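You operate a simulated robot arm through the tools that you are given. There is no shell and no other tool. Be economical: measure what you need, move in short steps, check, and stop when the job is done.

The job below is to be done with a simulated robot arm. You get a single attempt, and the scene is never put back.

Task
Flush the line through the bypass valve, then fill the blue test pot.
Fine: let the bypass run a few seconds and close it first; open vent, then inlet, till water runs from the vent; close inlet, then vent.

It is judged by the outcome, as a careful person would: the job done as asked, and still so three seconds after it is handed in. It fails if anything else is knocked over, pushed out of place, dropped, spilled or broken.

Robot
A 7-joint arm with a two-finger parallel gripper on a trunk, on a base that drives. Base frame: it is fixed to the floor where the robot stands at the start and does not move with it; the origin is under the middle of the robot, x ahead of it, y to its left, z up; the surface under the hand at the start is at about z = 80. Units: cm, rad, N and s.
With the tool pointing down near the work surface it reaches from about 28 to 72 cm from the robot's upright axis, wherever it stands. Its first joint turns from -2.897 to 2.897 rad. Places, roughly: bypass outlet [60, -50, 80]; cup slide [50, -60, 80]; green drain valve [50, -40, 90]; orange bypass valve [50, 0, 90]; orange slider [60, 10, 80]; orange vent rocker [60, -40, 80]; small drain grate [60, -50, 80]; teal inlet valve [50, -10, 90]; vent outlet [60, -50, 90]; water plunger [60, -10, 90]. Payload 3.43 kg.
Tool frame: the origin (TCP) lies between the finger pads and is the grasp point; the fingertips stand 3.4 cm ahead of it; z points along the fingers, y is the line along which they close. Largest opening 12.8 cm; finger width 2.4, thickness 1.2; the body of the gripper, 4.8 by 13 cm, starts 9.6 cm behind the TCP.
Orientation is that of the tool frame in the base frame, as a unit quaternion [w, x, y, z]. With the fingers straight down and closing along the base's y, the tool's x points along the base's -x, its y along +y and its z along -z.

Tools
- The arm moves only by the tool apply_moves. Its argument "series" is a list that holds one entry, the list of rows, each a list of 7 numbers: the finger opening in cm, from 0 to 12.8, then the shift along the base's x, y, z in cm, then the turn, a rotation vector about the base's x, y, z in rad. In form: [[[fingers, tx, ty, tz, rx, ry, rz], ...]]. A call has 1 to 20 rows; each row is the pose to reach, as a shift and turn from the pose commanded when the call began. Each row takes 0.2 s and may step no farther than 5 cm and 0.15 rad from the row before; otherwise, or with a gripper value out of range, the whole call is refused. A pose out of reach is approached as far as the arm can. The call stops where the force on the tool passes 40 N (or 10 N more than at its start, if that is more) or the arm is blocked; 0.2 s more then pass. Each finger travels about 10.8 cm/s and halts on what it meets, pressing with about 37 N; the grip force reading is that of the motor and also rises with nothing between the fingers. The clock runs only during rows and for 0.2 s after the last one: add rows that repeat a pose to give the fingers time. It gives the time, the measured TCP pose, the force on the tool (base axes), the opening and the grip force at its end, in the units of the frame above (readings bear some noise), with the torque about the TCP (base axes, N m) and any sound that the robot's microphone picked up.
- Cameras (640 x 400 px; columns grow to the right, rows downward): "scene" is now at [-1.65, 9.89, 153.67]; the picture's right is [-0.50, -0.87, 0.00], its down [-0.55, 0.31, -0.78] and it looks along [0.67, -0.39, -0.63] (base axes); focal length 263 px, centre (320, 200). "wrist" rides on the gripper at [7.6, -1.1, -16] in the tool frame; the picture's right is [0.15, 0.99, 0.00], its down [-0.88, 0.13, -0.46] and it looks along [-0.45, 0.07, 0.89] (tool axes); focal length 234 px, centre (320, 200). There is no depth. A picture from a camera that has moved, and an enlarged one, comes with that camera's place and axes in the base frame and with its lens.
- camera(camera): a new picture of that camera. No time passes.
- raise_lower(by): slides the trunk up (or, below 0, down) by that many cm; the arm and the scene camera ride with it, the base frame stays. It gives what a move gives, with no picture.
- steer(legs): drives the robot by 1 to 6 legs, each [ahead, left, turn to the left] in cm, cm and rad, along the robot's own axes; the way and the turn of a leg run together, so that a leg with both is an arc; at most 150 cm and 3.142 rad a leg. The arm and the cameras ride along, it lands a little off, and it stops where it bumps. It gives what a move gives.
- aim_head(pan, tilt): turns the head with the scene camera to pan (to the left, within 1.501 rad either way) and tilt (down, from -0.506 to 1.204), counted from straight ahead of the robot. It gives what a move gives.
- close_up(camera, box): a new picture of the part [left, top, right, bottom] of that camera's present view, enlarged. No time passes.
- sign_off(): hands the job in; it is judged then, once.

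Go step by step. Nothing tells you exact positions but the pictures and the camera data: compare them with the known pose of the tool, close in by small moves and look again before you grip or let go. The budget is 120 turns and 90 pictures, counting those below and the enlarged ones. Unless the task says otherwise, let go and move clear before handing in, and close with one line.

The tools are called after "Request:" as a command line: name --argument value ..., lists and objects as JSON in quotes. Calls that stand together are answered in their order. apply_moves: Moves the arm, as the interface text tells. Its arguments: {"type":"object","properties":{"series":{"type":"array"}},"required":["series"]} The other tools are called the same way: raise_lower (by) slides the trunk up or down; steer (legs) drives the base; aim_head (pan, tilt) turns the head that bears the scene camera; camera (camera) takes a picture; close_up (camera, box) takes an enlarged picture of a part of a camera's view; sign_off () hands the job in.

At the start:

```text
t: 0.0
tcp_pos: [35.38, -26.21, 122.31]
orientation: [0.0, 0.0, 1.0, 0.0]
contact_force: [0.8, 0.1, 0.5]
ft_torque: [0.0, -0.01, -0.03]
width: 12.79
gripper_force: 0.0
trunk travel left (down, up): [-25.0, 7.4]
robot x, y, heading: [-0.17, -0.13, -0.004]
head pan, tilt: [-0.522, 0.684]
```

scene: 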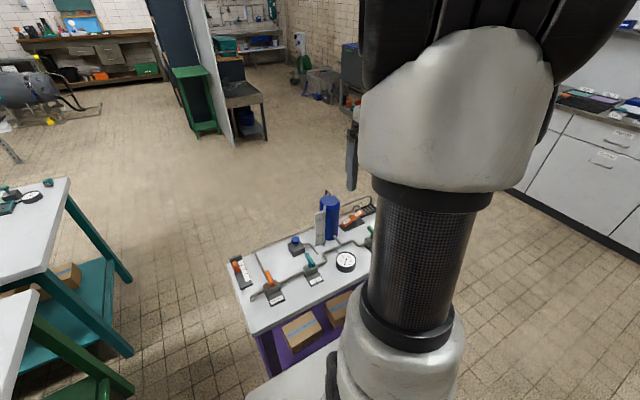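
wrist: 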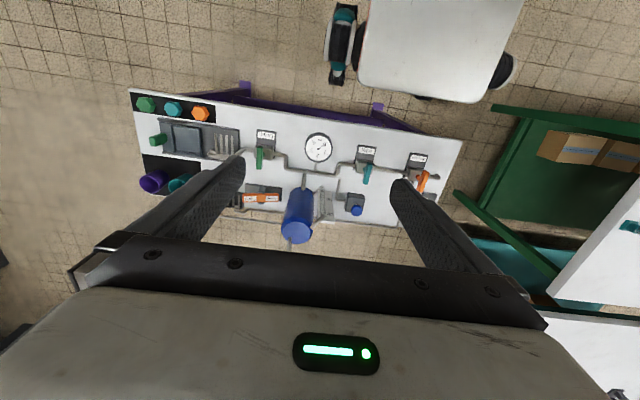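

I see a bench ahead with coloured valves, a blue pot, a gauge and a vent rocker. I will enlarge the wrist and scene views to identify the controls.

Request:
close_up --camera "wrist" --box '[120, 80, 300, 192]'

Request:
close_up --camera "wrist" --box '[280, 120, 480, 245]'

Request:
close_up --camera "scene" --box '[220, 180, 400, 310]'

```text
3.56 times, centred on (210, 136) of wrist
camera zoom: at [27.7, -27.33, 138.29], right [-0.15, 0.99, 0.0], down [0.88, 0.13, 0.46], along [0.45, 0.07, -0.89], focal length 833 px, centre (711, 428)
```

zoom: 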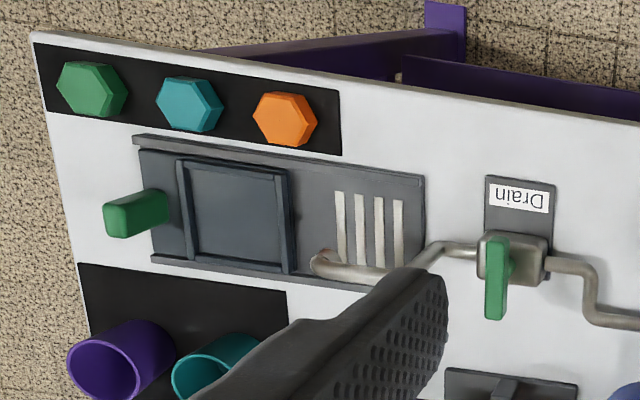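

```text
3.20 times, centred on (380, 182) of wrist
camera zoom: at [27.7, -27.33, 138.29], right [-0.15, 0.99, 0.0], down [0.88, 0.13, 0.46], along [0.45, 0.07, -0.89], focal length 749 px, centre (128, 256)
```

zoom: 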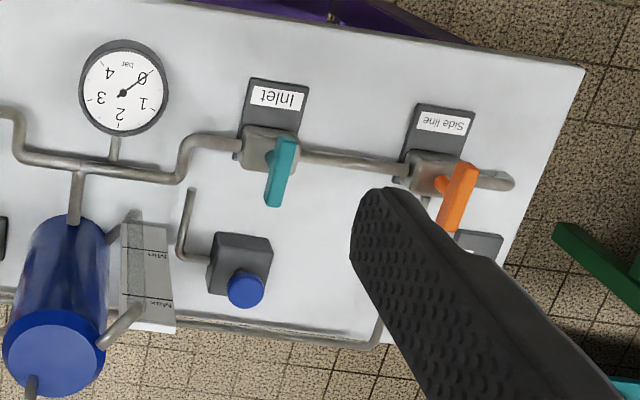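

```text
3.08 times, centred on (310, 245) of scene
camera zoom: at [-1.65, 9.89, 153.67], right [-0.5, -0.87, 0.0], down [-0.55, 0.31, -0.78], along [0.67, -0.39, -0.63], focal length 809 px, centre (351, 62)
```

zoom: 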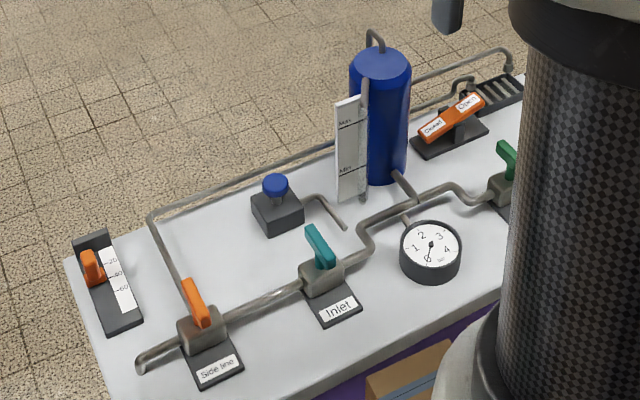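

The "Side line" valve is the bypass. I'll shift the hand over the right end of the bench to see the rocker, outlets and grate.

Request:
apply_moves --series '[[[12.8, 0, -4, 0, 0, 0, 0], [12.8, 0, -8, 0, 0, 0, 0], [12.8, 0, -12, 0, 0, 0, 0], [12.8, 0, -16, 0, 0, 0, 0], [12.8, 0, -20, 0, 0, 0, 0], [12.8, 0, -24, 0, 0, 0, 0]]]'

Request:
camera --camera "wrist"

Request:
camera --camera "scene"

```text
t: 1.4
tcp_pos: [35.5, -50.25, 122.23]
orientation: [-0.001, 0.0, 1.0, 0.0]
contact_force: [-0.2, -0.4, -0.4]
ft_torque: [0.01, 0.01, 0.0]
width: 12.8
gripper_force: 0.0
trunk travel left (down, up): [-25.0, 7.4]
robot x, y, heading: [0.01, -0.37, -0.003]
head pan, tilt: [-0.522, 0.684]
```

```text
84 pictures are left
camera wrist: at [27.86, -51.29, 138.13], right [-0.15, 0.99, 0.0], down [0.88, 0.13, 0.46], along [0.45, 0.07, -0.89], focal length 234 px, centre (320, 200)
```

wrist: 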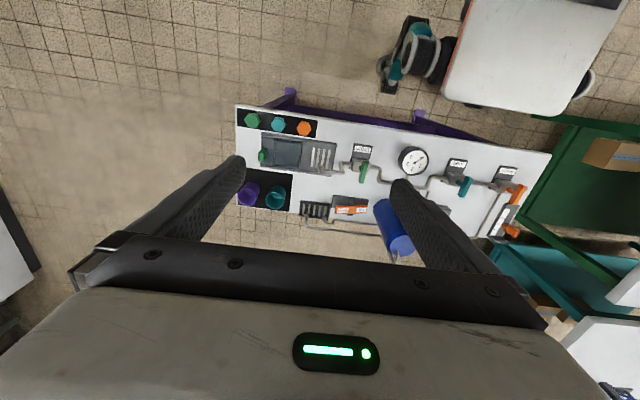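

```text
83 pictures are left
camera scene: at [-1.65, 9.85, 153.67], right [-0.5, -0.87, 0.0], down [-0.55, 0.32, -0.78], along [0.67, -0.39, -0.63], focal length 263 px, centre (320, 200)
```

scene: 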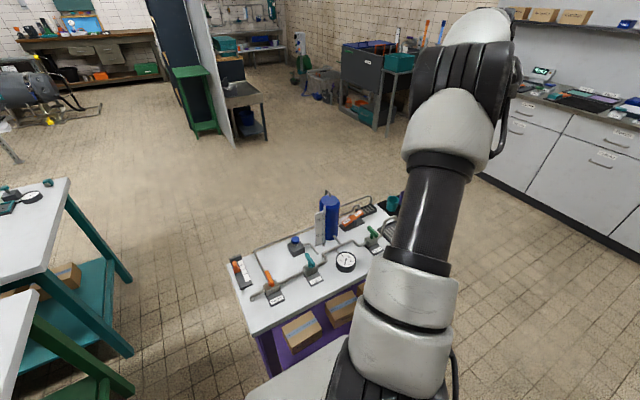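

Request:
close_up --camera "wrist" --box '[230, 100, 390, 260]'

Request:
close_up --camera "wrist" --box '[370, 120, 560, 260]'

Request:
close_up --camera "scene" --box '[300, 180, 410, 280]'

```text
2.50 times, centred on (310, 180) of wrist
camera zoom: at [27.86, -51.29, 138.13], right [-0.15, 0.99, 0.0], down [0.88, 0.13, 0.46], along [0.45, 0.07, -0.89], focal length 585 px, centre (345, 250)
```

zoom: 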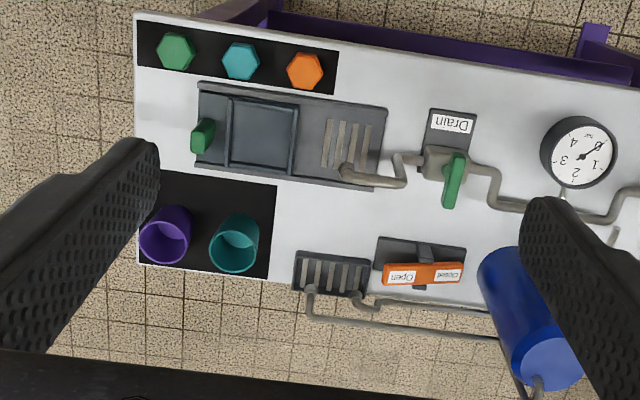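

```text
2.86 times, centred on (465, 190) of wrist
camera zoom: at [27.86, -51.29, 138.13], right [-0.15, 0.99, 0.0], down [0.88, 0.13, 0.46], along [0.45, 0.07, -0.89], focal length 669 px, centre (-94, 229)
```

zoom: 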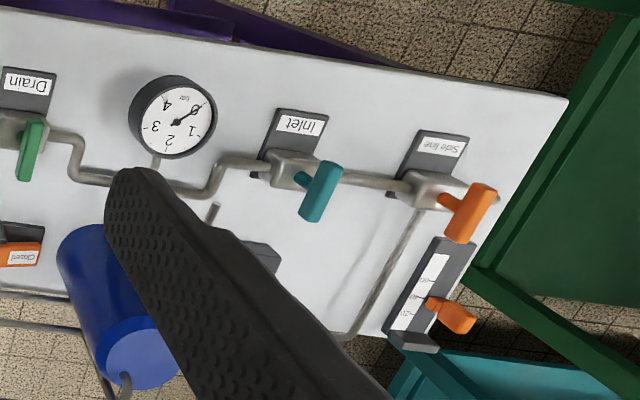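

```text
4.00 times, centred on (355, 230) of scene
camera zoom: at [-1.65, 9.85, 153.67], right [-0.5, -0.87, 0.0], down [-0.55, 0.32, -0.78], along [0.67, -0.39, -0.63], focal length 1052 px, centre (180, 80)
```

zoom: 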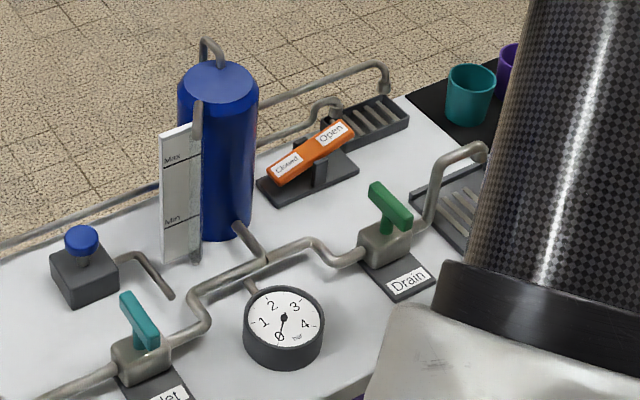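

All three valve handles look closed (across the pipe), and the rocker is closed. I put the bypass handle at about (45, 0, 87) and the inlet at (45, -13, 87). I'll move above the bypass valve to look closer.

Request:
apply_moves --series '[[[12.8, 1, 4.8, 0, 0, 0, 0], [12.8, 2, 9.6, 0, 0, 0, 0], [12.8, 3, 14.4, 0, 0, 0, 0], [12.8, 4, 19.2, 0, 0, 0, 0], [12.8, 5, 24, 0, 0, 0, 0], [12.8, 6, 28.8, 0, 0, 0, 0], [12.8, 7, 33.6, 0, 0, 0, 0], [12.8, 8, 38.4, 0, 0, 0, 0], [12.8, 9, 43.2, 0, 0, 0, 0], [12.8, 9.7, 47.5, 0, 0, 0, 0], [12.8, 9.7, 50.5, -2, 0, 0, 0], [12.8, 9.7, 50.5, -6, 0, 0, 0], [12.8, 9.7, 50.5, -10, 0, 0, 0], [12.8, 9.7, 50.5, -14, 0, 0, 0], [12.8, 9.7, 50.5, -18, 0, 0, 0], [12.8, 9.7, 50.5, -20, 0, 0, 0]]]'

Request:
camera --camera "wrist"

Request:
camera --camera "scene"

```text
t: 4.8
tcp_pos: [45.01, 0.25, 102.39]
orientation: [0.0, 0.0, 1.0, 0.0]
contact_force: [-0.8, -0.2, -0.3]
ft_torque: [0.0, 0.02, -0.02]
width: 12.8
gripper_force: 0.0
trunk travel left (down, up): [-25.0, 7.4]
robot x, y, heading: [-0.04, -0.24, -0.001]
head pan, tilt: [-0.522, 0.684]
```

```text
79 pictures are left
camera wrist: at [37.35, -0.84, 118.41], right [-0.15, 0.99, 0.0], down [0.88, 0.13, 0.46], along [0.45, 0.07, -0.89], focal length 234 px, centre (320, 200)
```

wrist: 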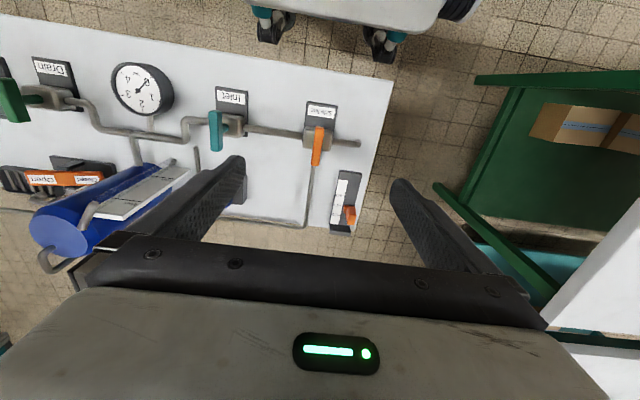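

```text
78 pictures are left
camera scene: at [-1.64, 9.89, 153.67], right [-0.5, -0.87, 0.0], down [-0.55, 0.31, -0.78], along [0.67, -0.39, -0.63], focal length 263 px, centre (320, 200)
```

scene: 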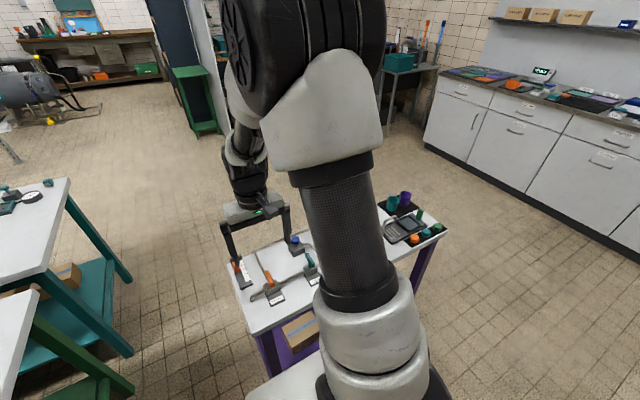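

Request:
close_up --camera "wrist" --box '[190, 70, 370, 240]'

Request:
close_up --camera "scene" --box '[220, 220, 330, 310]'

```text
2.35 times, centred on (280, 155) of wrist
camera zoom: at [37.35, -0.84, 118.41], right [-0.15, 0.99, 0.0], down [0.88, 0.13, 0.46], along [0.45, 0.07, -0.89], focal length 551 px, centre (414, 306)
```

zoom: 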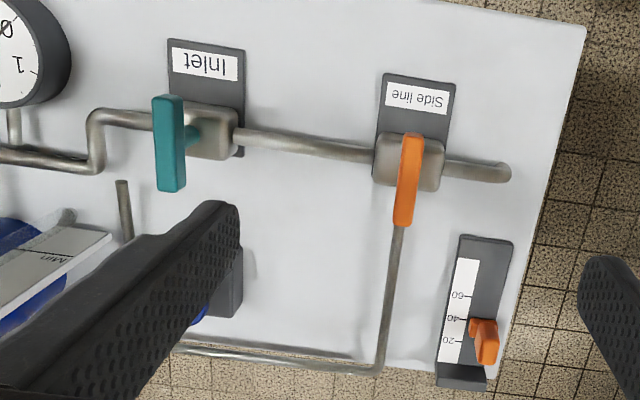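

```text
4.44 times, centred on (275, 265) of scene
camera zoom: at [-1.64, 9.89, 153.67], right [-0.5, -0.87, 0.0], down [-0.55, 0.31, -0.78], along [0.67, -0.39, -0.63], focal length 1169 px, centre (520, -89)
```

zoom: 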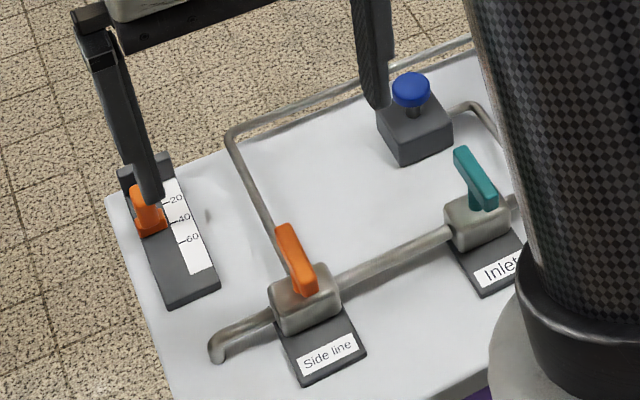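

The handle bar runs along x, centred at about (45.1, 0.1), with its top near z = 87.5. I'll narrow the fingers, descend astride it and look again.

Request:
apply_moves --series '[[[8, 0.1, -0.1, -2, 0, 0, 0], [5, 0.1, -0.1, -5, 0, 0, 0], [5, 0.1, -0.1, -8, 0, 0, 0], [5, 0.1, -0.1, -11, 0, 0, 0], [5, 0.1, -0.1, -12.5, 0, 0, 0], [5, 0.1, -0.1, -13.3, 0, 0, 0]]]'

Request:
close_up --camera "wrist" --box '[220, 60, 420, 260]'

Request:
close_up --camera "scene" --box '[220, 220, 330, 310]'

```text
t: 6.2
tcp_pos: [45.26, 0.1, 89.12]
orientation: [-0.001, 0.0, 1.0, 0.001]
contact_force: [0.2, 0.2, -1.0]
ft_torque: [0.0, 0.02, 0.0]
width: 5.03
gripper_force: 0.0
trunk travel left (down, up): [-25.0, 7.4]
robot x, y, heading: [-0.09, -0.01, -0.003]
head pan, tilt: [-0.522, 0.684]
```

```text
2.00 times, centred on (320, 160) of wrist
camera zoom: at [37.57, -0.8, 105.02], right [-0.15, 0.99, 0.0], down [0.88, 0.13, 0.46], along [0.45, 0.07, -0.89], focal length 468 px, centre (320, 280)
```

zoom: 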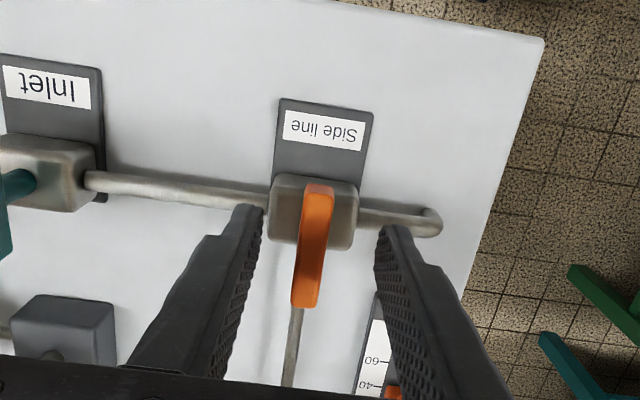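

```text
4.44 times, centred on (275, 265) of scene
camera zoom: at [-1.65, 9.89, 153.67], right [-0.5, -0.87, 0.0], down [-0.55, 0.31, -0.78], along [0.67, -0.39, -0.63], focal length 1169 px, centre (520, -89)
```

zoom: 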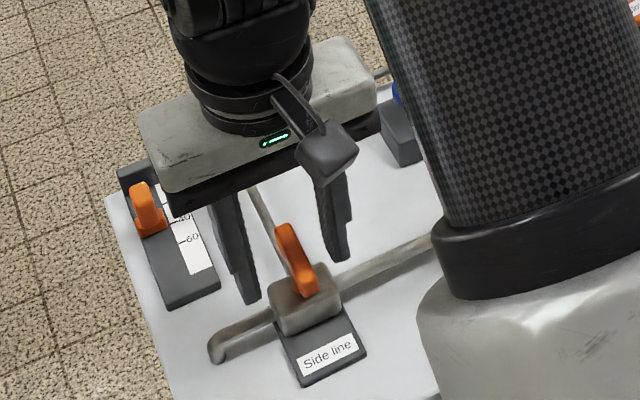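

The fingers are astride the bar. I close on it and try a small turn counter-clockwise.

Request:
apply_moves --series '[[[3, 0, 0, -0.4, 0, 0, 0], [0.5, 0, 0, -0.4, 0, 0, 0], [0.5, 0, 0, -0.4, 0, 0, 0], [0.5, 0, 0, -0.4, 0, 0, 0.1], [0.5, 0, 0, -0.4, 0, 0, 0.2], [0.5, 0, 0, -0.4, 0, 0, 0.3]]]'

Request:
close_up --camera "wrist" --box '[220, 60, 420, 260]'

```text
t: 7.6
tcp_pos: [45.27, -0.21, 88.69]
orientation: [-0.001, -0.15, 0.989, -0.001]
contact_force: [-0.9, -23.9, -3.5]
ft_torque: [-0.34, -0.19, -0.04]
width: 1.2
gripper_force: 45.0
trunk travel left (down, up): [-25.0, 7.4]
robot x, y, heading: [0.33, 0.11, -0.001]
head pan, tilt: [-0.522, 0.684]
```

```text
2.00 times, centred on (320, 160) of wrist
camera zoom: at [38.24, -3.39, 104.6], right [-0.43, 0.9, 0.0], down [0.8, 0.38, 0.45], along [0.41, 0.2, -0.89], focal length 468 px, centre (320, 280)
```

zoom: 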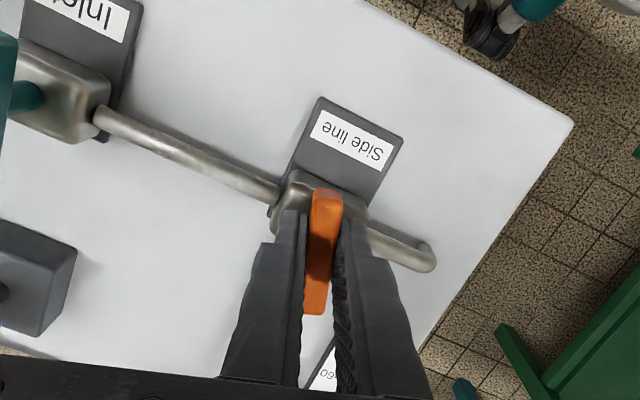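

The handle turns with the gripper. There is some sideways load, so I shift the commanded pose by -0.3 in y and keep turning.

Request:
apply_moves --series '[[[0.5, 0, -0.3, 0, 0, 0, 0], [0.5, 0, -0.3, 0, 0, 0, 0.1], [0.5, 0, -0.3, 0, 0, 0, 0.2], [0.5, 0, -0.3, 0, 0, 0, 0.3]]]'

```text
t: 8.6
tcp_pos: [45.21, -0.27, 88.65]
orientation: [0.001, -0.297, 0.955, 0.0]
contact_force: [6.7, -12.0, -12.5]
ft_torque: [-0.54, 0.13, -0.04]
width: 1.19
gripper_force: 45.2
trunk travel left (down, up): [-25.0, 7.4]
robot x, y, heading: [-0.05, 0.18, -0.0]
head pan, tilt: [-0.522, 0.684]
```

Request:
apply_moves --series '[[[0.5, 0, -0.1, 0.1, 0, 0, 0.12], [0.5, 0, -0.1, 0.1, 0, 0, 0.24], [0.5, 0, -0.1, 0.1, 0, 0, 0.36], [0.5, 0, -0.1, 0.1, 0, 0, 0.48], [0.5, 0, -0.1, 0.1, 0, 0, 0.6], [0.5, 0, -0.1, 0.1, 0, 0, 0.72], [0.5, 0, -0.1, 0.1, 0, 0, 0.84], [0.5, 0, -0.1, 0.1, 0, 0, 0.97]]]'

Request:
camera --camera "wrist"

Request:
camera --camera "scene"

```text
t: 10.4
tcp_pos: [45.41, -0.37, 88.68]
orientation: [0.0, 0.708, -0.706, -0.001]
contact_force: [24.0, -8.3, -30.4]
ft_torque: [-0.11, -0.48, -0.24]
width: 1.19
gripper_force: 44.6
trunk travel left (down, up): [-25.0, 7.4]
robot x, y, heading: [0.15, -0.02, -0.004]
head pan, tilt: [-0.522, 0.684]
```

```text
72 pictures are left
camera wrist: at [46.49, -7.87, 104.61], right [-0.99, -0.15, 0.0], down [-0.13, 0.88, 0.46], along [-0.07, 0.45, -0.89], focal length 234 px, centre (320, 200)
```

wrist: 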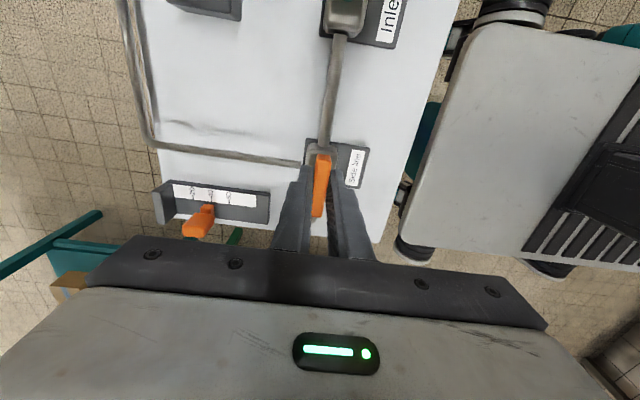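

```text
71 pictures are left
camera scene: at [-1.27, 9.81, 153.67], right [-0.5, -0.87, 0.0], down [-0.55, 0.32, -0.77], along [0.67, -0.39, -0.63], focal length 263 px, centre (320, 200)
```

scene: 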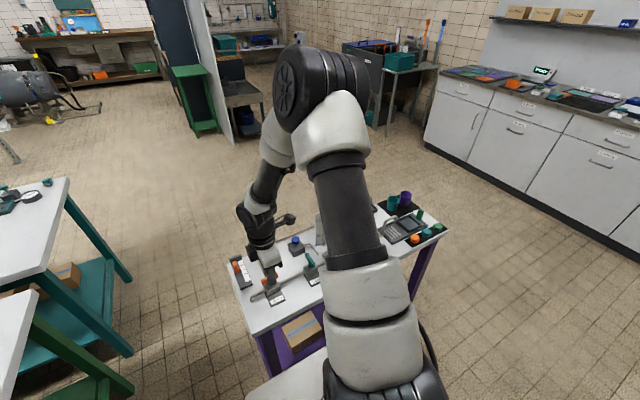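

Request:
close_up --camera "scene" --box '[220, 180, 460, 330]'

Request:
apply_moves --series '[[[3, 0, -0.1, -0.1, 0, 0, 0], [4, 0, -0.1, -0.1, 0, 0, 0], [4, 0, -0.1, 1.5, 0, 0, 0], [4, 0, -0.1, 5, 0, 0, 0]]]'

Request:
camera --camera "wrist"

```text
2.67 times, centred on (340, 255) of scene
camera zoom: at [-1.27, 9.81, 153.67], right [-0.5, -0.87, 0.0], down [-0.55, 0.32, -0.77], along [0.67, -0.39, -0.63], focal length 701 px, centre (267, 53)
```

zoom: 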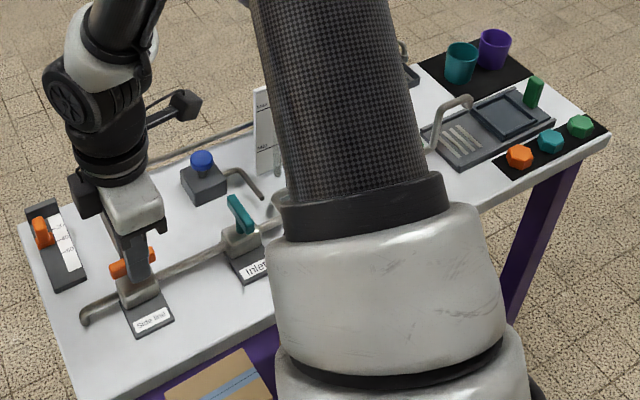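

```text
t: 11.4
tcp_pos: [45.01, -0.22, 93.85]
orientation: [0.0, 0.707, -0.707, 0.0]
contact_force: [0.1, -0.7, -0.6]
ft_torque: [-0.02, 0.02, 0.02]
width: 3.99
gripper_force: 0.1
trunk travel left (down, up): [-25.0, 7.4]
robot x, y, heading: [-0.35, 0.25, 0.009]
head pan, tilt: [-0.522, 0.684]
```

```text
69 pictures are left
camera wrist: at [46.23, -7.8, 109.79], right [-0.99, -0.15, 0.0], down [-0.13, 0.88, 0.46], along [-0.07, 0.45, -0.89], focal length 234 px, centre (320, 200)
```

wrist: 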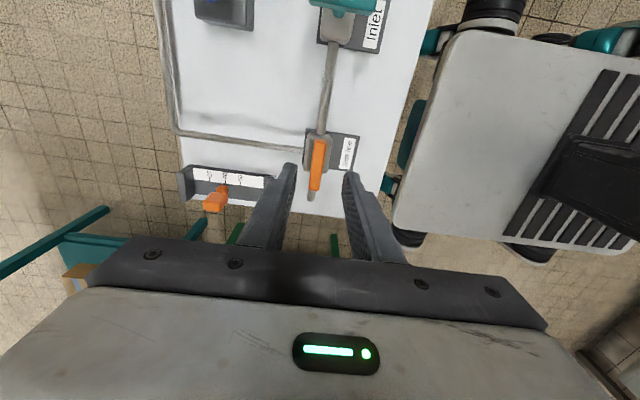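

The handle holds its new position, but I can't see the outlet past the arm. I'll raise the hand to check whether water is running.

Request:
apply_moves --series '[[[4, 0, 0, 5, 0, 0, 0], [4, 0, 0, 10, 0, 0, 0], [4, -3, 0, 14, 0, 0, 0], [4, -6, 0, 18, 0, 0, 0], [4, -9, 0, 22, 0, 0, 0]]]'

Request:
camera --camera "scene"

```text
t: 12.6
tcp_pos: [35.91, -0.14, 115.72]
orientation: [0.0, -0.707, 0.707, -0.001]
contact_force: [0.0, 0.1, -0.1]
ft_torque: [0.0, 0.05, 0.0]
width: 3.98
gripper_force: 0.1
trunk travel left (down, up): [-25.0, 7.4]
robot x, y, heading: [0.06, -0.14, 0.001]
head pan, tilt: [-0.522, 0.684]
```

```text
68 pictures are left
camera scene: at [-1.68, 9.89, 153.67], right [-0.5, -0.87, 0.0], down [-0.55, 0.31, -0.78], along [0.67, -0.39, -0.63], focal length 263 px, centre (320, 200)
```

scene: 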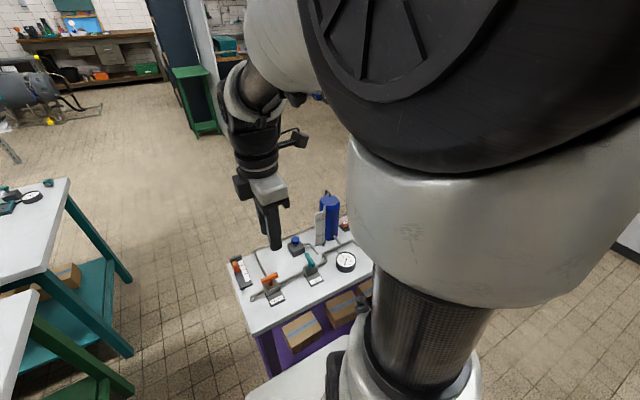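

Request:
apply_moves --series '[[[4, 0, -4.5, 0.5, 0, 0, -0.14], [4, 0, -9, 1, 0, 0, -0.28], [4, 0, -13.5, 2, 0, 0, -0.42], [4, 0, -18, 3, 0, 0, -0.56], [4, 0, -22.5, 4, 0, 0, -0.7], [4, 0, -27, 5, 0, 0, -0.84], [4, 0, -31.5, 6, 0, 0, -0.98], [4, 0, -36, 6.5, 0, 0, -1.12], [4, 0, -40.5, 6.5, 0, 0, -1.26], [4, 0, -44, 6.5, 0, 0, -1.4], [4, 0, -46, 6.5, 0, 0, -1.54]]]'

Request:
close_up --camera "scene" --box '[230, 180, 410, 300]'

Request:
camera --camera "wrist"

```text
t: 15.0
tcp_pos: [36.05, -46.35, 122.35]
orientation: [0.0, -0.014, 1.0, 0.0]
contact_force: [-0.1, 0.0, -0.3]
ft_torque: [0.02, 0.02, -0.06]
width: 3.98
gripper_force: 0.0
trunk travel left (down, up): [-25.0, 7.4]
robot x, y, heading: [0.41, 0.08, -0.0]
head pan, tilt: [-0.522, 0.684]
```

```text
3.33 times, centred on (320, 240) of scene
camera zoom: at [-1.65, 9.87, 153.67], right [-0.5, -0.87, 0.0], down [-0.55, 0.32, -0.78], along [0.67, -0.39, -0.63], focal length 877 px, centre (320, 67)
```

zoom: 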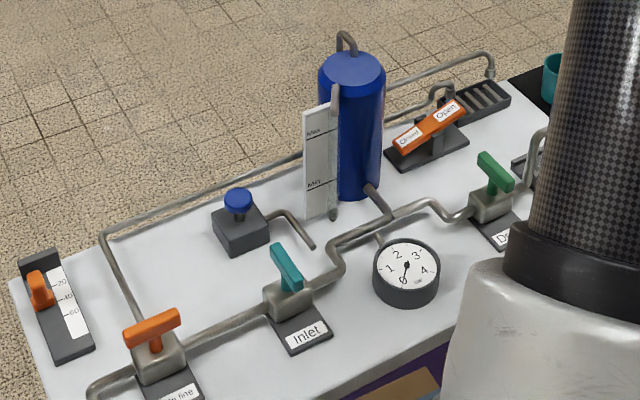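

```text
66 pictures are left
camera wrist: at [28.45, -47.55, 138.3], right [-0.17, 0.98, 0.0], down [0.88, 0.15, 0.46], along [0.45, 0.08, -0.89], focal length 234 px, centre (320, 200)
```

wrist: 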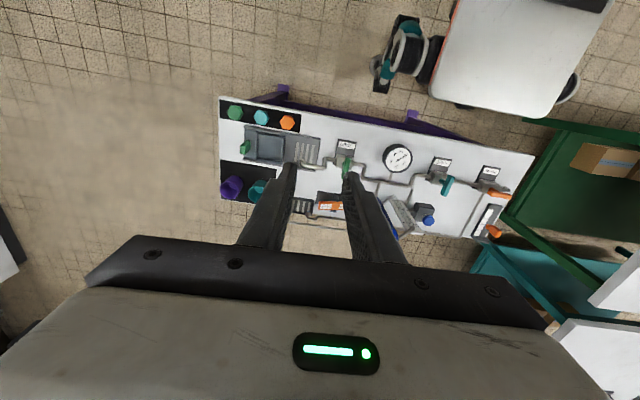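

Request:
close_up --camera "scene" --box '[335, 185, 385, 220]'

Request:
close_up --camera "scene" --box '[310, 225, 370, 275]'

```text
11.43 times, centred on (360, 202) of scene
camera zoom: at [-1.65, 9.87, 153.67], right [-0.5, -0.87, 0.0], down [-0.55, 0.32, -0.78], along [0.67, -0.39, -0.63], focal length 3006 px, centre (-137, 171)
```

zoom: 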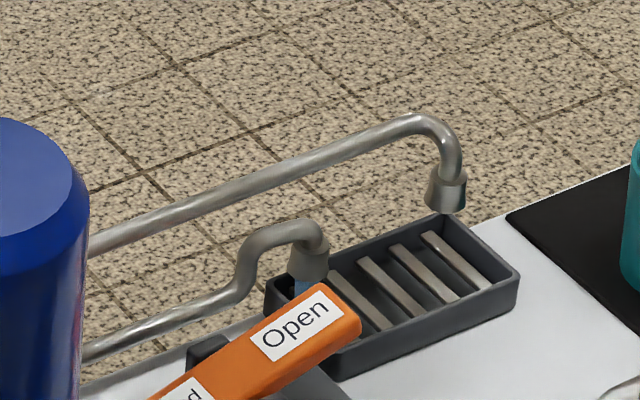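

```text
8.00 times, centred on (340, 250) of scene
camera zoom: at [-1.65, 9.87, 153.67], right [-0.5, -0.87, 0.0], down [-0.55, 0.32, -0.78], along [0.67, -0.39, -0.63], focal length 2104 px, centre (160, -200)
```

zoom: 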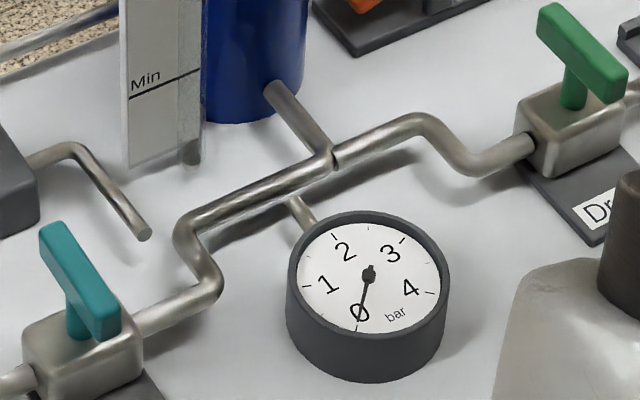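

Blue water is showing under the lower (bypass) outlet, so the flush is running. I go back and close the bypass.

Request:
apply_moves --series '[[[4, 1, 4.7, 0, 0, 0, 0.14], [4, 2, 9.4, 0, 0, 0, 0.28], [4, 3, 14, 0, 0, 0, 0.42], [4, 4, 18.6, -1, 0, 0, 0.56], [4, 5, 23, -2, 0, 0, 0.7], [4, 6, 27.5, -3, 0, 0, 0.84], [4, 7, 32, -4, 0, 0, 0.98], [4, 8, 36.5, -5, 0, 0, 1.12], [4, 9, 41, -6, 0, 0, 1.26], [4, 9, 44, -9, 0, 0, 1.4], [4, 9, 46, -13, 0, 0, 1.54], [4, 9, 46, -18, 0, 0, 1.54], [4, 9, 46, -23, 0, 0, 1.54], [4, 9, 46, -27.5, 0, 0, 1.54]]]'

Request:
close_up --camera "wrist" --box '[220, 60, 420, 260]'

```text
t: 18.0
tcp_pos: [45.07, -0.46, 94.98]
orientation: [0.0, 0.707, -0.707, 0.0]
contact_force: [-0.3, 0.0, 0.8]
ft_torque: [-0.01, -0.02, 0.0]
width: 4.0
gripper_force: 0.0
trunk travel left (down, up): [-25.0, 7.4]
robot x, y, heading: [-0.1, 0.2, 0.001]
head pan, tilt: [-0.522, 0.684]
```

```text
2.00 times, centred on (320, 160) of wrist
camera zoom: at [46.2, -7.89, 111.01], right [-0.99, -0.15, 0.0], down [-0.13, 0.88, 0.46], along [-0.07, 0.45, -0.89], focal length 468 px, centre (320, 280)
```

zoom: 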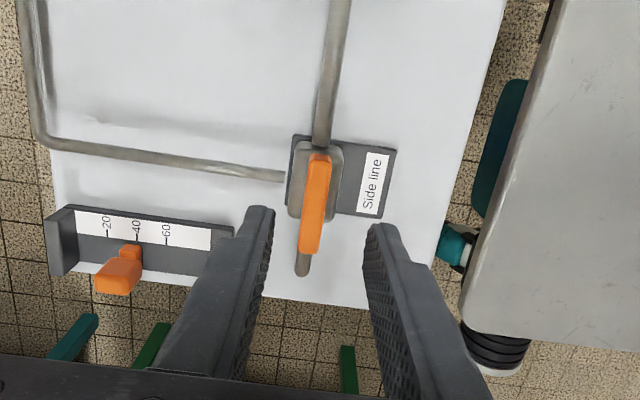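

Request:
apply_moves --series '[[[4, 0.2, 0.1, -3, 0, 0, 0], [4, 0.2, 0.1, -6.2, 0, 0, 0], [2, 0.2, 0.1, -6.2, 0, 0, 0], [0.5, 0.2, 0.1, -6.2, 0, 0, 0], [0.5, 0.2, 0.1, -6.2, 0, 0, 0], [0.5, 0.2, 0.1, -6.2, 0, 0, -0.12], [0.5, 0.2, 0.1, -6.2, 0, 0, -0.24], [0.5, 0.2, 0.1, -6.2, 0, 0, -0.36]]]'

```text
t: 19.8
tcp_pos: [45.42, -0.34, 88.75]
orientation: [0.0, -0.568, 0.823, 0.0]
contact_force: [-4.7, -2.4, 27.2]
ft_torque: [-0.62, 0.77, 0.01]
width: 1.18
gripper_force: 44.8
trunk travel left (down, up): [-25.0, 7.4]
robot x, y, heading: [0.19, 0.08, 0.002]
head pan, tilt: [-0.522, 0.684]
```

Request:
apply_moves --series '[[[0.5, 0, 0, 0.1, 0, 0, -0.1], [0.5, 0, 0, 0.1, 0, 0, -0.22], [0.5, 0, 0, 0.1, 0, 0, -0.34], [0.5, 0, 0, 0.1, 0, 0, -0.46], [0.5, 0, 0, 0.1, 0, 0, -0.58], [0.5, 0, 0, 0.1, 0, 0, -0.7], [0.5, 0, 0, 0.1, 0, 0, -0.82], [0.5, 0, 0, 0.1, 0, 0, -0.94], [0.5, 0, 0, 0.1, 0, 0, -1.06], [0.5, 0, 0, 0.1, 0, 0, -1.18], [0.5, 0, 0, 0.1, 0, 0, -1.21]]]'

Request:
camera --camera "wrist"

```text
t: 22.2
tcp_pos: [45.14, -0.15, 88.61]
orientation: [0.001, 0.0, 1.0, 0.0]
contact_force: [-10.0, 11.7, 26.9]
ft_torque: [0.29, 0.82, 0.04]
width: 1.18
gripper_force: 45.3
trunk travel left (down, up): [-25.0, 7.4]
robot x, y, heading: [0.17, 0.01, -0.0]
head pan, tilt: [-0.522, 0.684]
```

```text
62 pictures are left
camera wrist: at [37.56, -1.16, 104.67], right [-0.15, 0.99, 0.0], down [0.88, 0.13, 0.46], along [0.45, 0.07, -0.89], focal length 234 px, centre (320, 200)
```

wrist: 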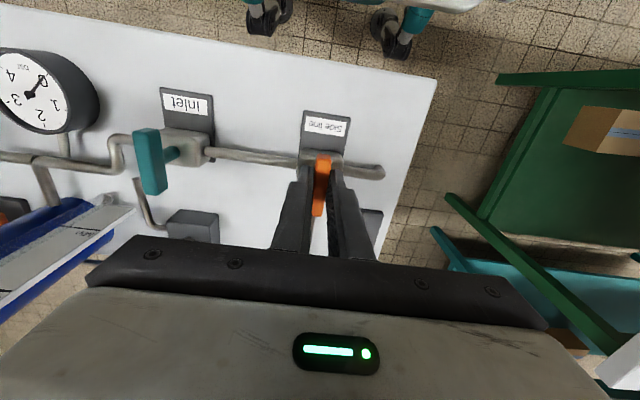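

The handle is back across the pipe. I nudge it a touch further to feel the stop, then release, lift and check the outlet.

Request:
apply_moves --series '[[[0.5, 0, 0, -0.05, 0, 0, -0.04], [0.5, 0, 0, -0.05, 0, 0, -0.08]]]'

Request:
apply_moves --series '[[[3, 0, 0, 0, 0, 0, 0], [4, 0, 0, 0, 0, 0, 0], [4, 0, 0, 4, 0, 0, 0.04], [4, 0, 0, 8, 0, 0, 0.08], [4, -2, -3, 12, 0, 0, 0.08], [4, -4, -7, 15, 0, 0, 0.08], [4, -6, -11, 18, 0, 0, 0.08], [4, -8, -15, 21, 0, 0, 0.08], [4, -9, -19, 24, 0, 0, 0.08], [4, -9, -24, 27, 0, 0, 0.08], [4, -9, -28.5, 29, 0, 0, 0.08], [4, -9, -33, 31, 0, 0, 0.08], [4, -9, -38, 32, 0, 0, 0.08], [4, -9, -42, 32, 0, 0, 0.08], [4, -9, -46, 32, 0, 0, 0.08]]]'

Request:
close_up --camera "scene" --box '[230, 180, 410, 300]'

Request:
close_up --camera "scene" --box '[335, 185, 385, 220]'

```text
t: 22.8
tcp_pos: [45.32, -0.05, 88.67]
orientation: [0.001, 0.039, 0.999, 0.0]
contact_force: [-8.7, 15.3, 21.6]
ft_torque: [0.26, -0.24, 1.25]
width: 1.32
gripper_force: 45.5
trunk travel left (down, up): [-25.0, 7.4]
robot x, y, heading: [0.01, -0.15, 0.007]
head pan, tilt: [-0.522, 0.684]
```

```text
refused: row 5 steps farther than a row can; nothing moved
```

```text
3.33 times, centred on (320, 240) of scene
camera zoom: at [-1.87, 10.01, 153.66], right [-0.5, -0.87, 0.0], down [-0.55, 0.31, -0.78], along [0.67, -0.39, -0.63], focal length 877 px, centre (320, 67)
```

zoom: 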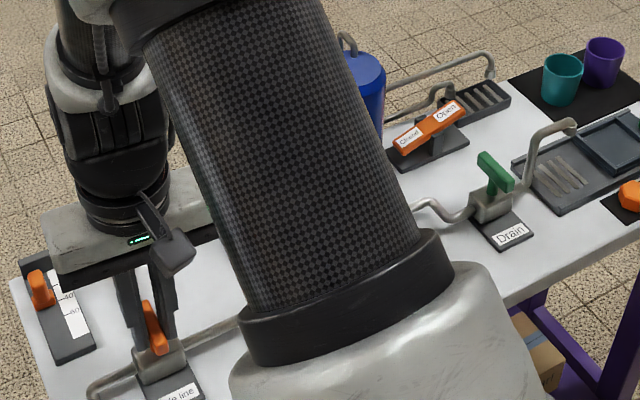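

```text
11.43 times, centred on (360, 202) of scene
camera zoom: at [-1.87, 10.01, 153.66], right [-0.5, -0.87, 0.0], down [-0.55, 0.31, -0.78], along [0.67, -0.39, -0.63], focal length 3006 px, centre (-137, 171)
```

zoom: 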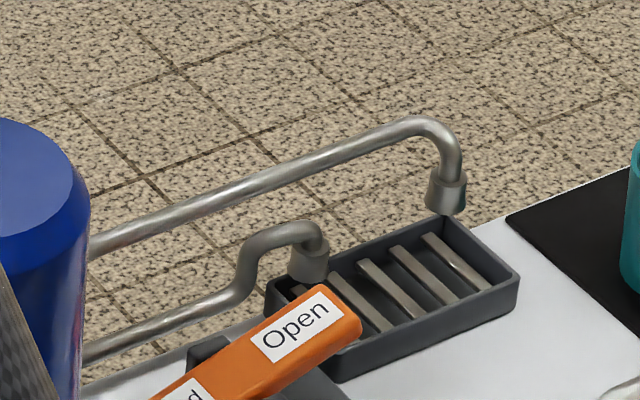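

The outlet is dry and the stop was felt, so the bypass is closed. Next is the vent rocker: its Open end sits at about (56.4, -41, 85.6). I release, lift and move above it with closed fingers.

Request:
apply_moves --series '[[[3, 0, 0, 0, 0, 0, 0], [4, 0, 0, 0, 0, 0, 0], [4, 0, 0, 4, 0, 0, 0.04], [4, 0, 0, 8, 0, 0, 0.08], [4, -1, -2, 12, 0, 0, 0.08], [4, -2, -4, 16, 0, 0, 0.08], [2, -2, -7, 19.5, 0, 0, 0.08], [0, -2, -10, 23, 0, 0, 0.08], [0, -1, -14, 25, 0, 0, 0.08], [0, 0, -18.5, 25, 0, 0, 0.08], [0, 2, -23, 25, 0, 0, 0.08], [0, 4, -27.4, 25, 0, 0, 0.08], [0, 6, -31.5, 25, 0, 0, 0.08], [0, 8, -35.5, 25, 0, 0, 0.08], [0, 10, -39, 25, 0, 0, 0.08], [0, 11.2, -41.3, 22, 0, 0, 0.08], [0, 11.2, -41.3, 18, 0, 0, 0.08], [0, 11.2, -41.3, 14, 0, 0, 0.08], [0, 11.2, -41.3, 10.5, 0, 0, 0.08]]]'

Request:
camera --camera "wrist"

Request:
camera --camera "scene"

```text
t: 26.8
tcp_pos: [56.32, -41.49, 98.92]
orientation: [0.0, -0.001, 1.0, 0.0]
contact_force: [-1.0, -0.1, 0.7]
ft_torque: [-0.01, 0.0, 0.0]
width: 0.02
gripper_force: 33.2
trunk travel left (down, up): [-25.0, 7.4]
robot x, y, heading: [0.22, 0.31, 0.006]
head pan, tilt: [-0.522, 0.684]
```

```text
59 pictures are left
camera wrist: at [48.72, -42.5, 114.99], right [-0.15, 0.99, 0.0], down [0.88, 0.13, 0.46], along [0.45, 0.07, -0.89], focal length 234 px, centre (320, 200)
```

wrist: 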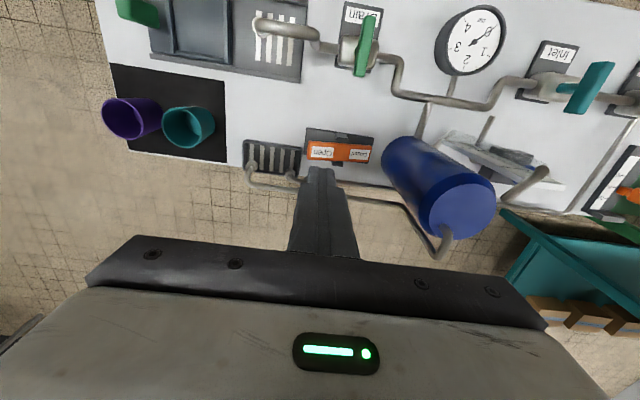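

```text
58 pictures are left
camera scene: at [-1.65, 9.88, 153.68], right [-0.5, -0.87, 0.0], down [-0.55, 0.31, -0.78], along [0.67, -0.39, -0.63], focal length 263 px, centre (320, 200)
```

scene: 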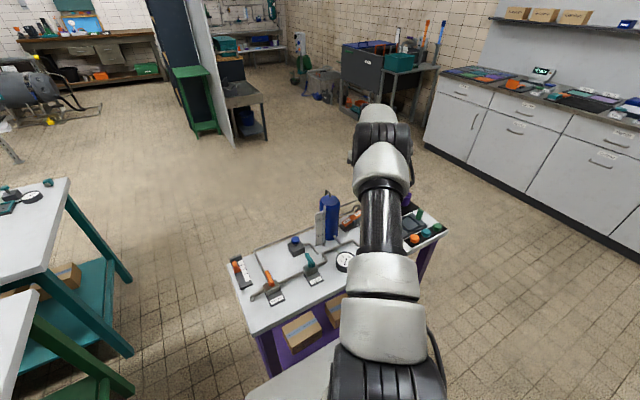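

The Open end is almost directly beneath the fingertips. I press down slowly.

Request:
apply_moves --series '[[[0, 0.3, 0.1, -3, 0, 0, 0], [0, 0.3, 0.1, -6, 0, 0, 0], [0, 0.3, 0.1, -8.5, 0, 0, 0], [0, 0.3, 0.1, -9.3, 0, 0, 0], [0, 0.3, 0.1, -9.9, 0, 0, 0], [0, 0.3, 0.1, -10.5, 0, 0, 0], [0, 0.3, 0.1, -11.1, 0, 0, 0], [0, 0.3, 0.1, -11.7, 0, 0, 0]]]'

Request:
close_up --camera "wrist" --box '[230, 60, 430, 260]'

Request:
close_up --camera "scene" --box '[310, 180, 400, 240]'

```text
t: 28.6
tcp_pos: [56.92, -41.56, 87.43]
orientation: [0.0, 0.0, 1.0, -0.002]
contact_force: [-0.6, -3.2, 2.9]
ft_torque: [-0.09, 0.0, 0.02]
width: 0.01
gripper_force: 33.1
trunk travel left (down, up): [-25.0, 7.4]
robot x, y, heading: [0.39, 0.22, 0.0]
head pan, tilt: [-0.522, 0.684]
```

```text
2.00 times, centred on (330, 160) of wrist
camera zoom: at [49.17, -42.58, 103.37], right [-0.15, 0.99, 0.0], down [0.88, 0.13, 0.46], along [0.45, 0.06, -0.89], focal length 468 px, centre (300, 280)
```

zoom: 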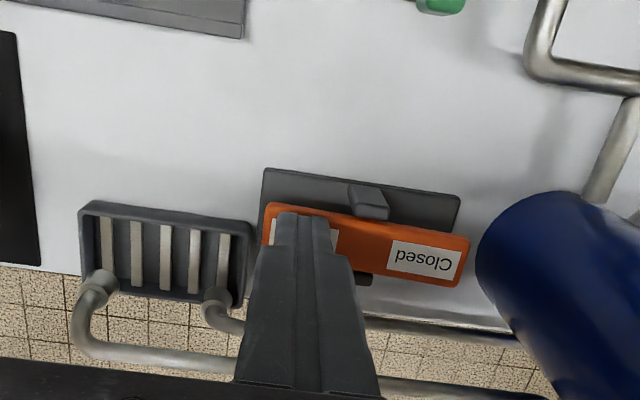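

```text
6.67 times, centred on (355, 210) of scene
camera zoom: at [-1.68, 9.87, 153.68], right [-0.5, -0.87, 0.0], down [-0.55, 0.32, -0.78], along [0.67, -0.39, -0.63], focal length 1753 px, centre (87, 133)
```

zoom: 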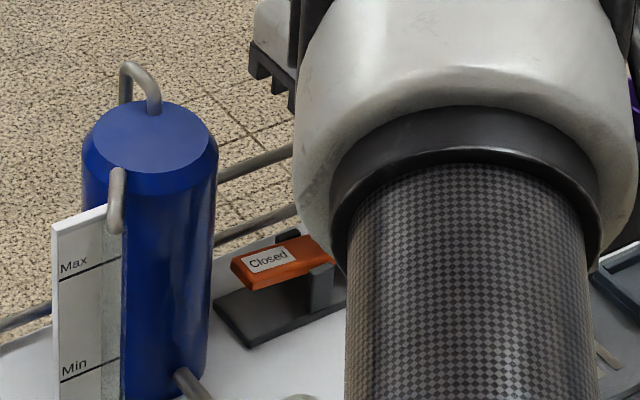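

The rocker is tipping over with little force. I press a little further, down to its stop.

Request:
apply_moves --series '[[[0, 0, 0.2, -0.5, 0, 0, 0], [0, 0, 0.2, -1.0, 0, 0, 0], [0, 0, 0.2, -1.5, 0, 0, 0], [0, 0, 0.2, -1.8, 0, 0, 0]]]'

Request:
close_up --camera "scene" --box '[310, 180, 400, 240]'

```text
t: 29.3
tcp_pos: [56.86, -41.47, 87.09]
orientation: [0.002, 0.0, 1.0, -0.003]
contact_force: [-10.2, 5.8, 18.5]
ft_torque: [0.35, 0.41, 0.07]
width: 0.04
gripper_force: 33.0
trunk travel left (down, up): [-25.0, 7.4]
robot x, y, heading: [-0.29, 0.14, 0.004]
head pan, tilt: [-0.522, 0.684]
stopped in row 3: the force on the tool passed its limit at 44 N (the readings are from after the stop); the commanded pose is now the measured one
```

```text
6.67 times, centred on (355, 210) of scene
camera zoom: at [-1.9, 10.06, 153.66], right [-0.5, -0.87, 0.0], down [-0.55, 0.31, -0.78], along [0.67, -0.39, -0.63], focal length 1753 px, centre (87, 133)
```

zoom: 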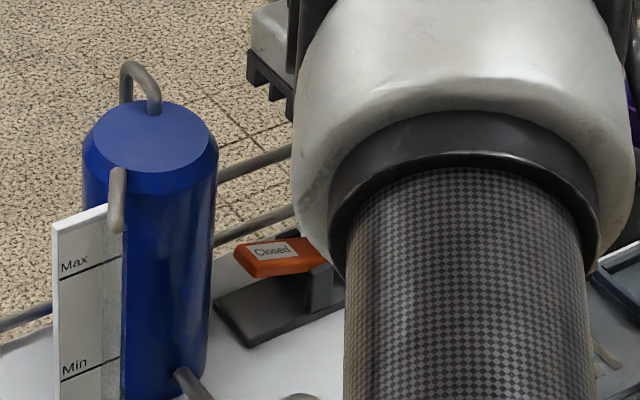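

The rocker is at its stop. I lift to see if it stays on Open.

Request:
apply_moves --series '[[[0, 0, 0, 3, 0, 0, 0], [0, 0, 0, 7, 0, 0, 0], [0, 0, 0, 11, 0, 0, 0], [0, -3, 0, 15, 0, 0, 0], [0, -6, 0, 19, 0, 0, 0], [0, -9, 0, 22, 0, 0, 0]]]'

Request:
close_up --camera "wrist" --box '[220, 60, 480, 260]'

Request:
close_up --camera "scene" --box '[310, 180, 400, 240]'

```text
t: 30.7
tcp_pos: [47.59, -41.41, 108.53]
orientation: [0.003, 0.001, 1.0, -0.003]
contact_force: [0.3, 1.5, -0.5]
ft_torque: [0.01, 0.02, 0.0]
width: 0.0
gripper_force: 33.3
trunk travel left (down, up): [-25.0, 7.4]
robot x, y, heading: [0.22, 0.09, -0.001]
head pan, tilt: [-0.522, 0.684]
```

```text
2.00 times, centred on (350, 160) of wrist
camera zoom: at [39.89, -42.32, 124.58], right [-0.14, 0.99, -0.01], down [0.88, 0.13, 0.46], along [0.46, 0.06, -0.89], focal length 468 px, centre (260, 280)
```

zoom: 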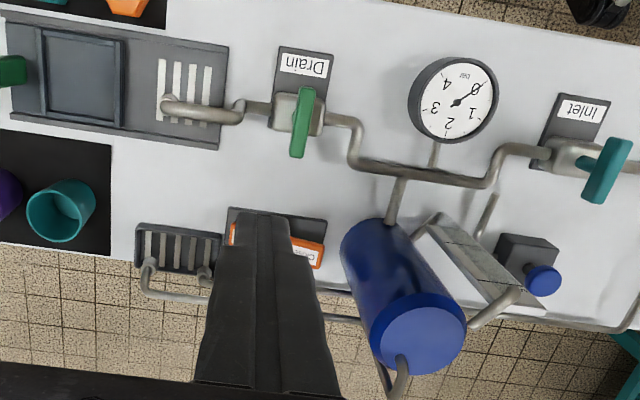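

```text
6.67 times, centred on (355, 210) of scene
camera zoom: at [-1.68, 9.9, 153.67], right [-0.5, -0.87, 0.0], down [-0.55, 0.31, -0.78], along [0.67, -0.39, -0.63], focal length 1753 px, centre (87, 133)
```

zoom: 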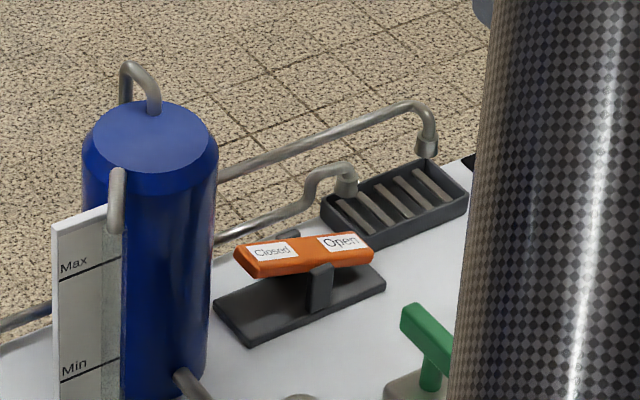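

The rocker stays on Open. Next I go above the teal inlet handle.

Request:
apply_moves --series '[[[0, -1, 4, 3, 0, 0, 0], [0, -1.5, 8.5, 4, 0, 0, 0], [1, -2, 13, 4, 0, 0, 0], [2, -2, 17.5, 3, 0, 0, 0], [3, -2.3, 22, 1, 0, 0, 0], [4, -2.4, 26, -1, 0, 0, 0], [4, -2.4, 28, -5, 0, 0, 0], [4, -2.4, 28, -9, 0, 0, 0], [4, -2.4, 28, -13, 0, 0, 0]]]'

Request:
close_up --camera "wrist" --box '[220, 60, 420, 260]'

Request:
camera --camera "scene"

```text
refused: row 1 steps farther than a row can; nothing moved
```

```text
2.00 times, centred on (320, 160) of wrist
camera zoom: at [39.89, -42.32, 124.58], right [-0.14, 0.99, -0.01], down [0.88, 0.13, 0.46], along [0.46, 0.06, -0.89], focal length 468 px, centre (320, 280)
```

zoom: 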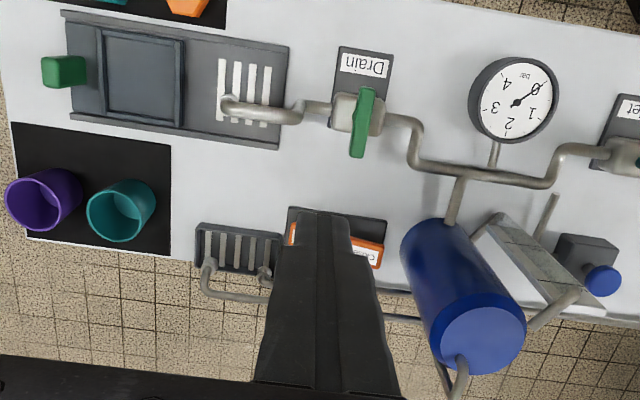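

```text
51 pictures are left
camera scene: at [-1.68, 9.9, 153.67], right [-0.5, -0.87, 0.0], down [-0.55, 0.31, -0.78], along [0.67, -0.39, -0.63], focal length 263 px, centre (320, 200)
```

scene: 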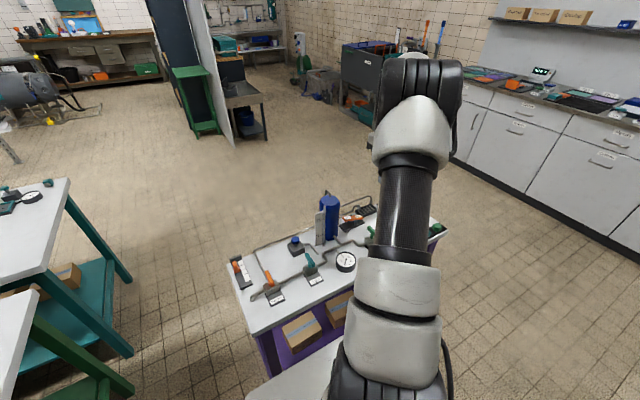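

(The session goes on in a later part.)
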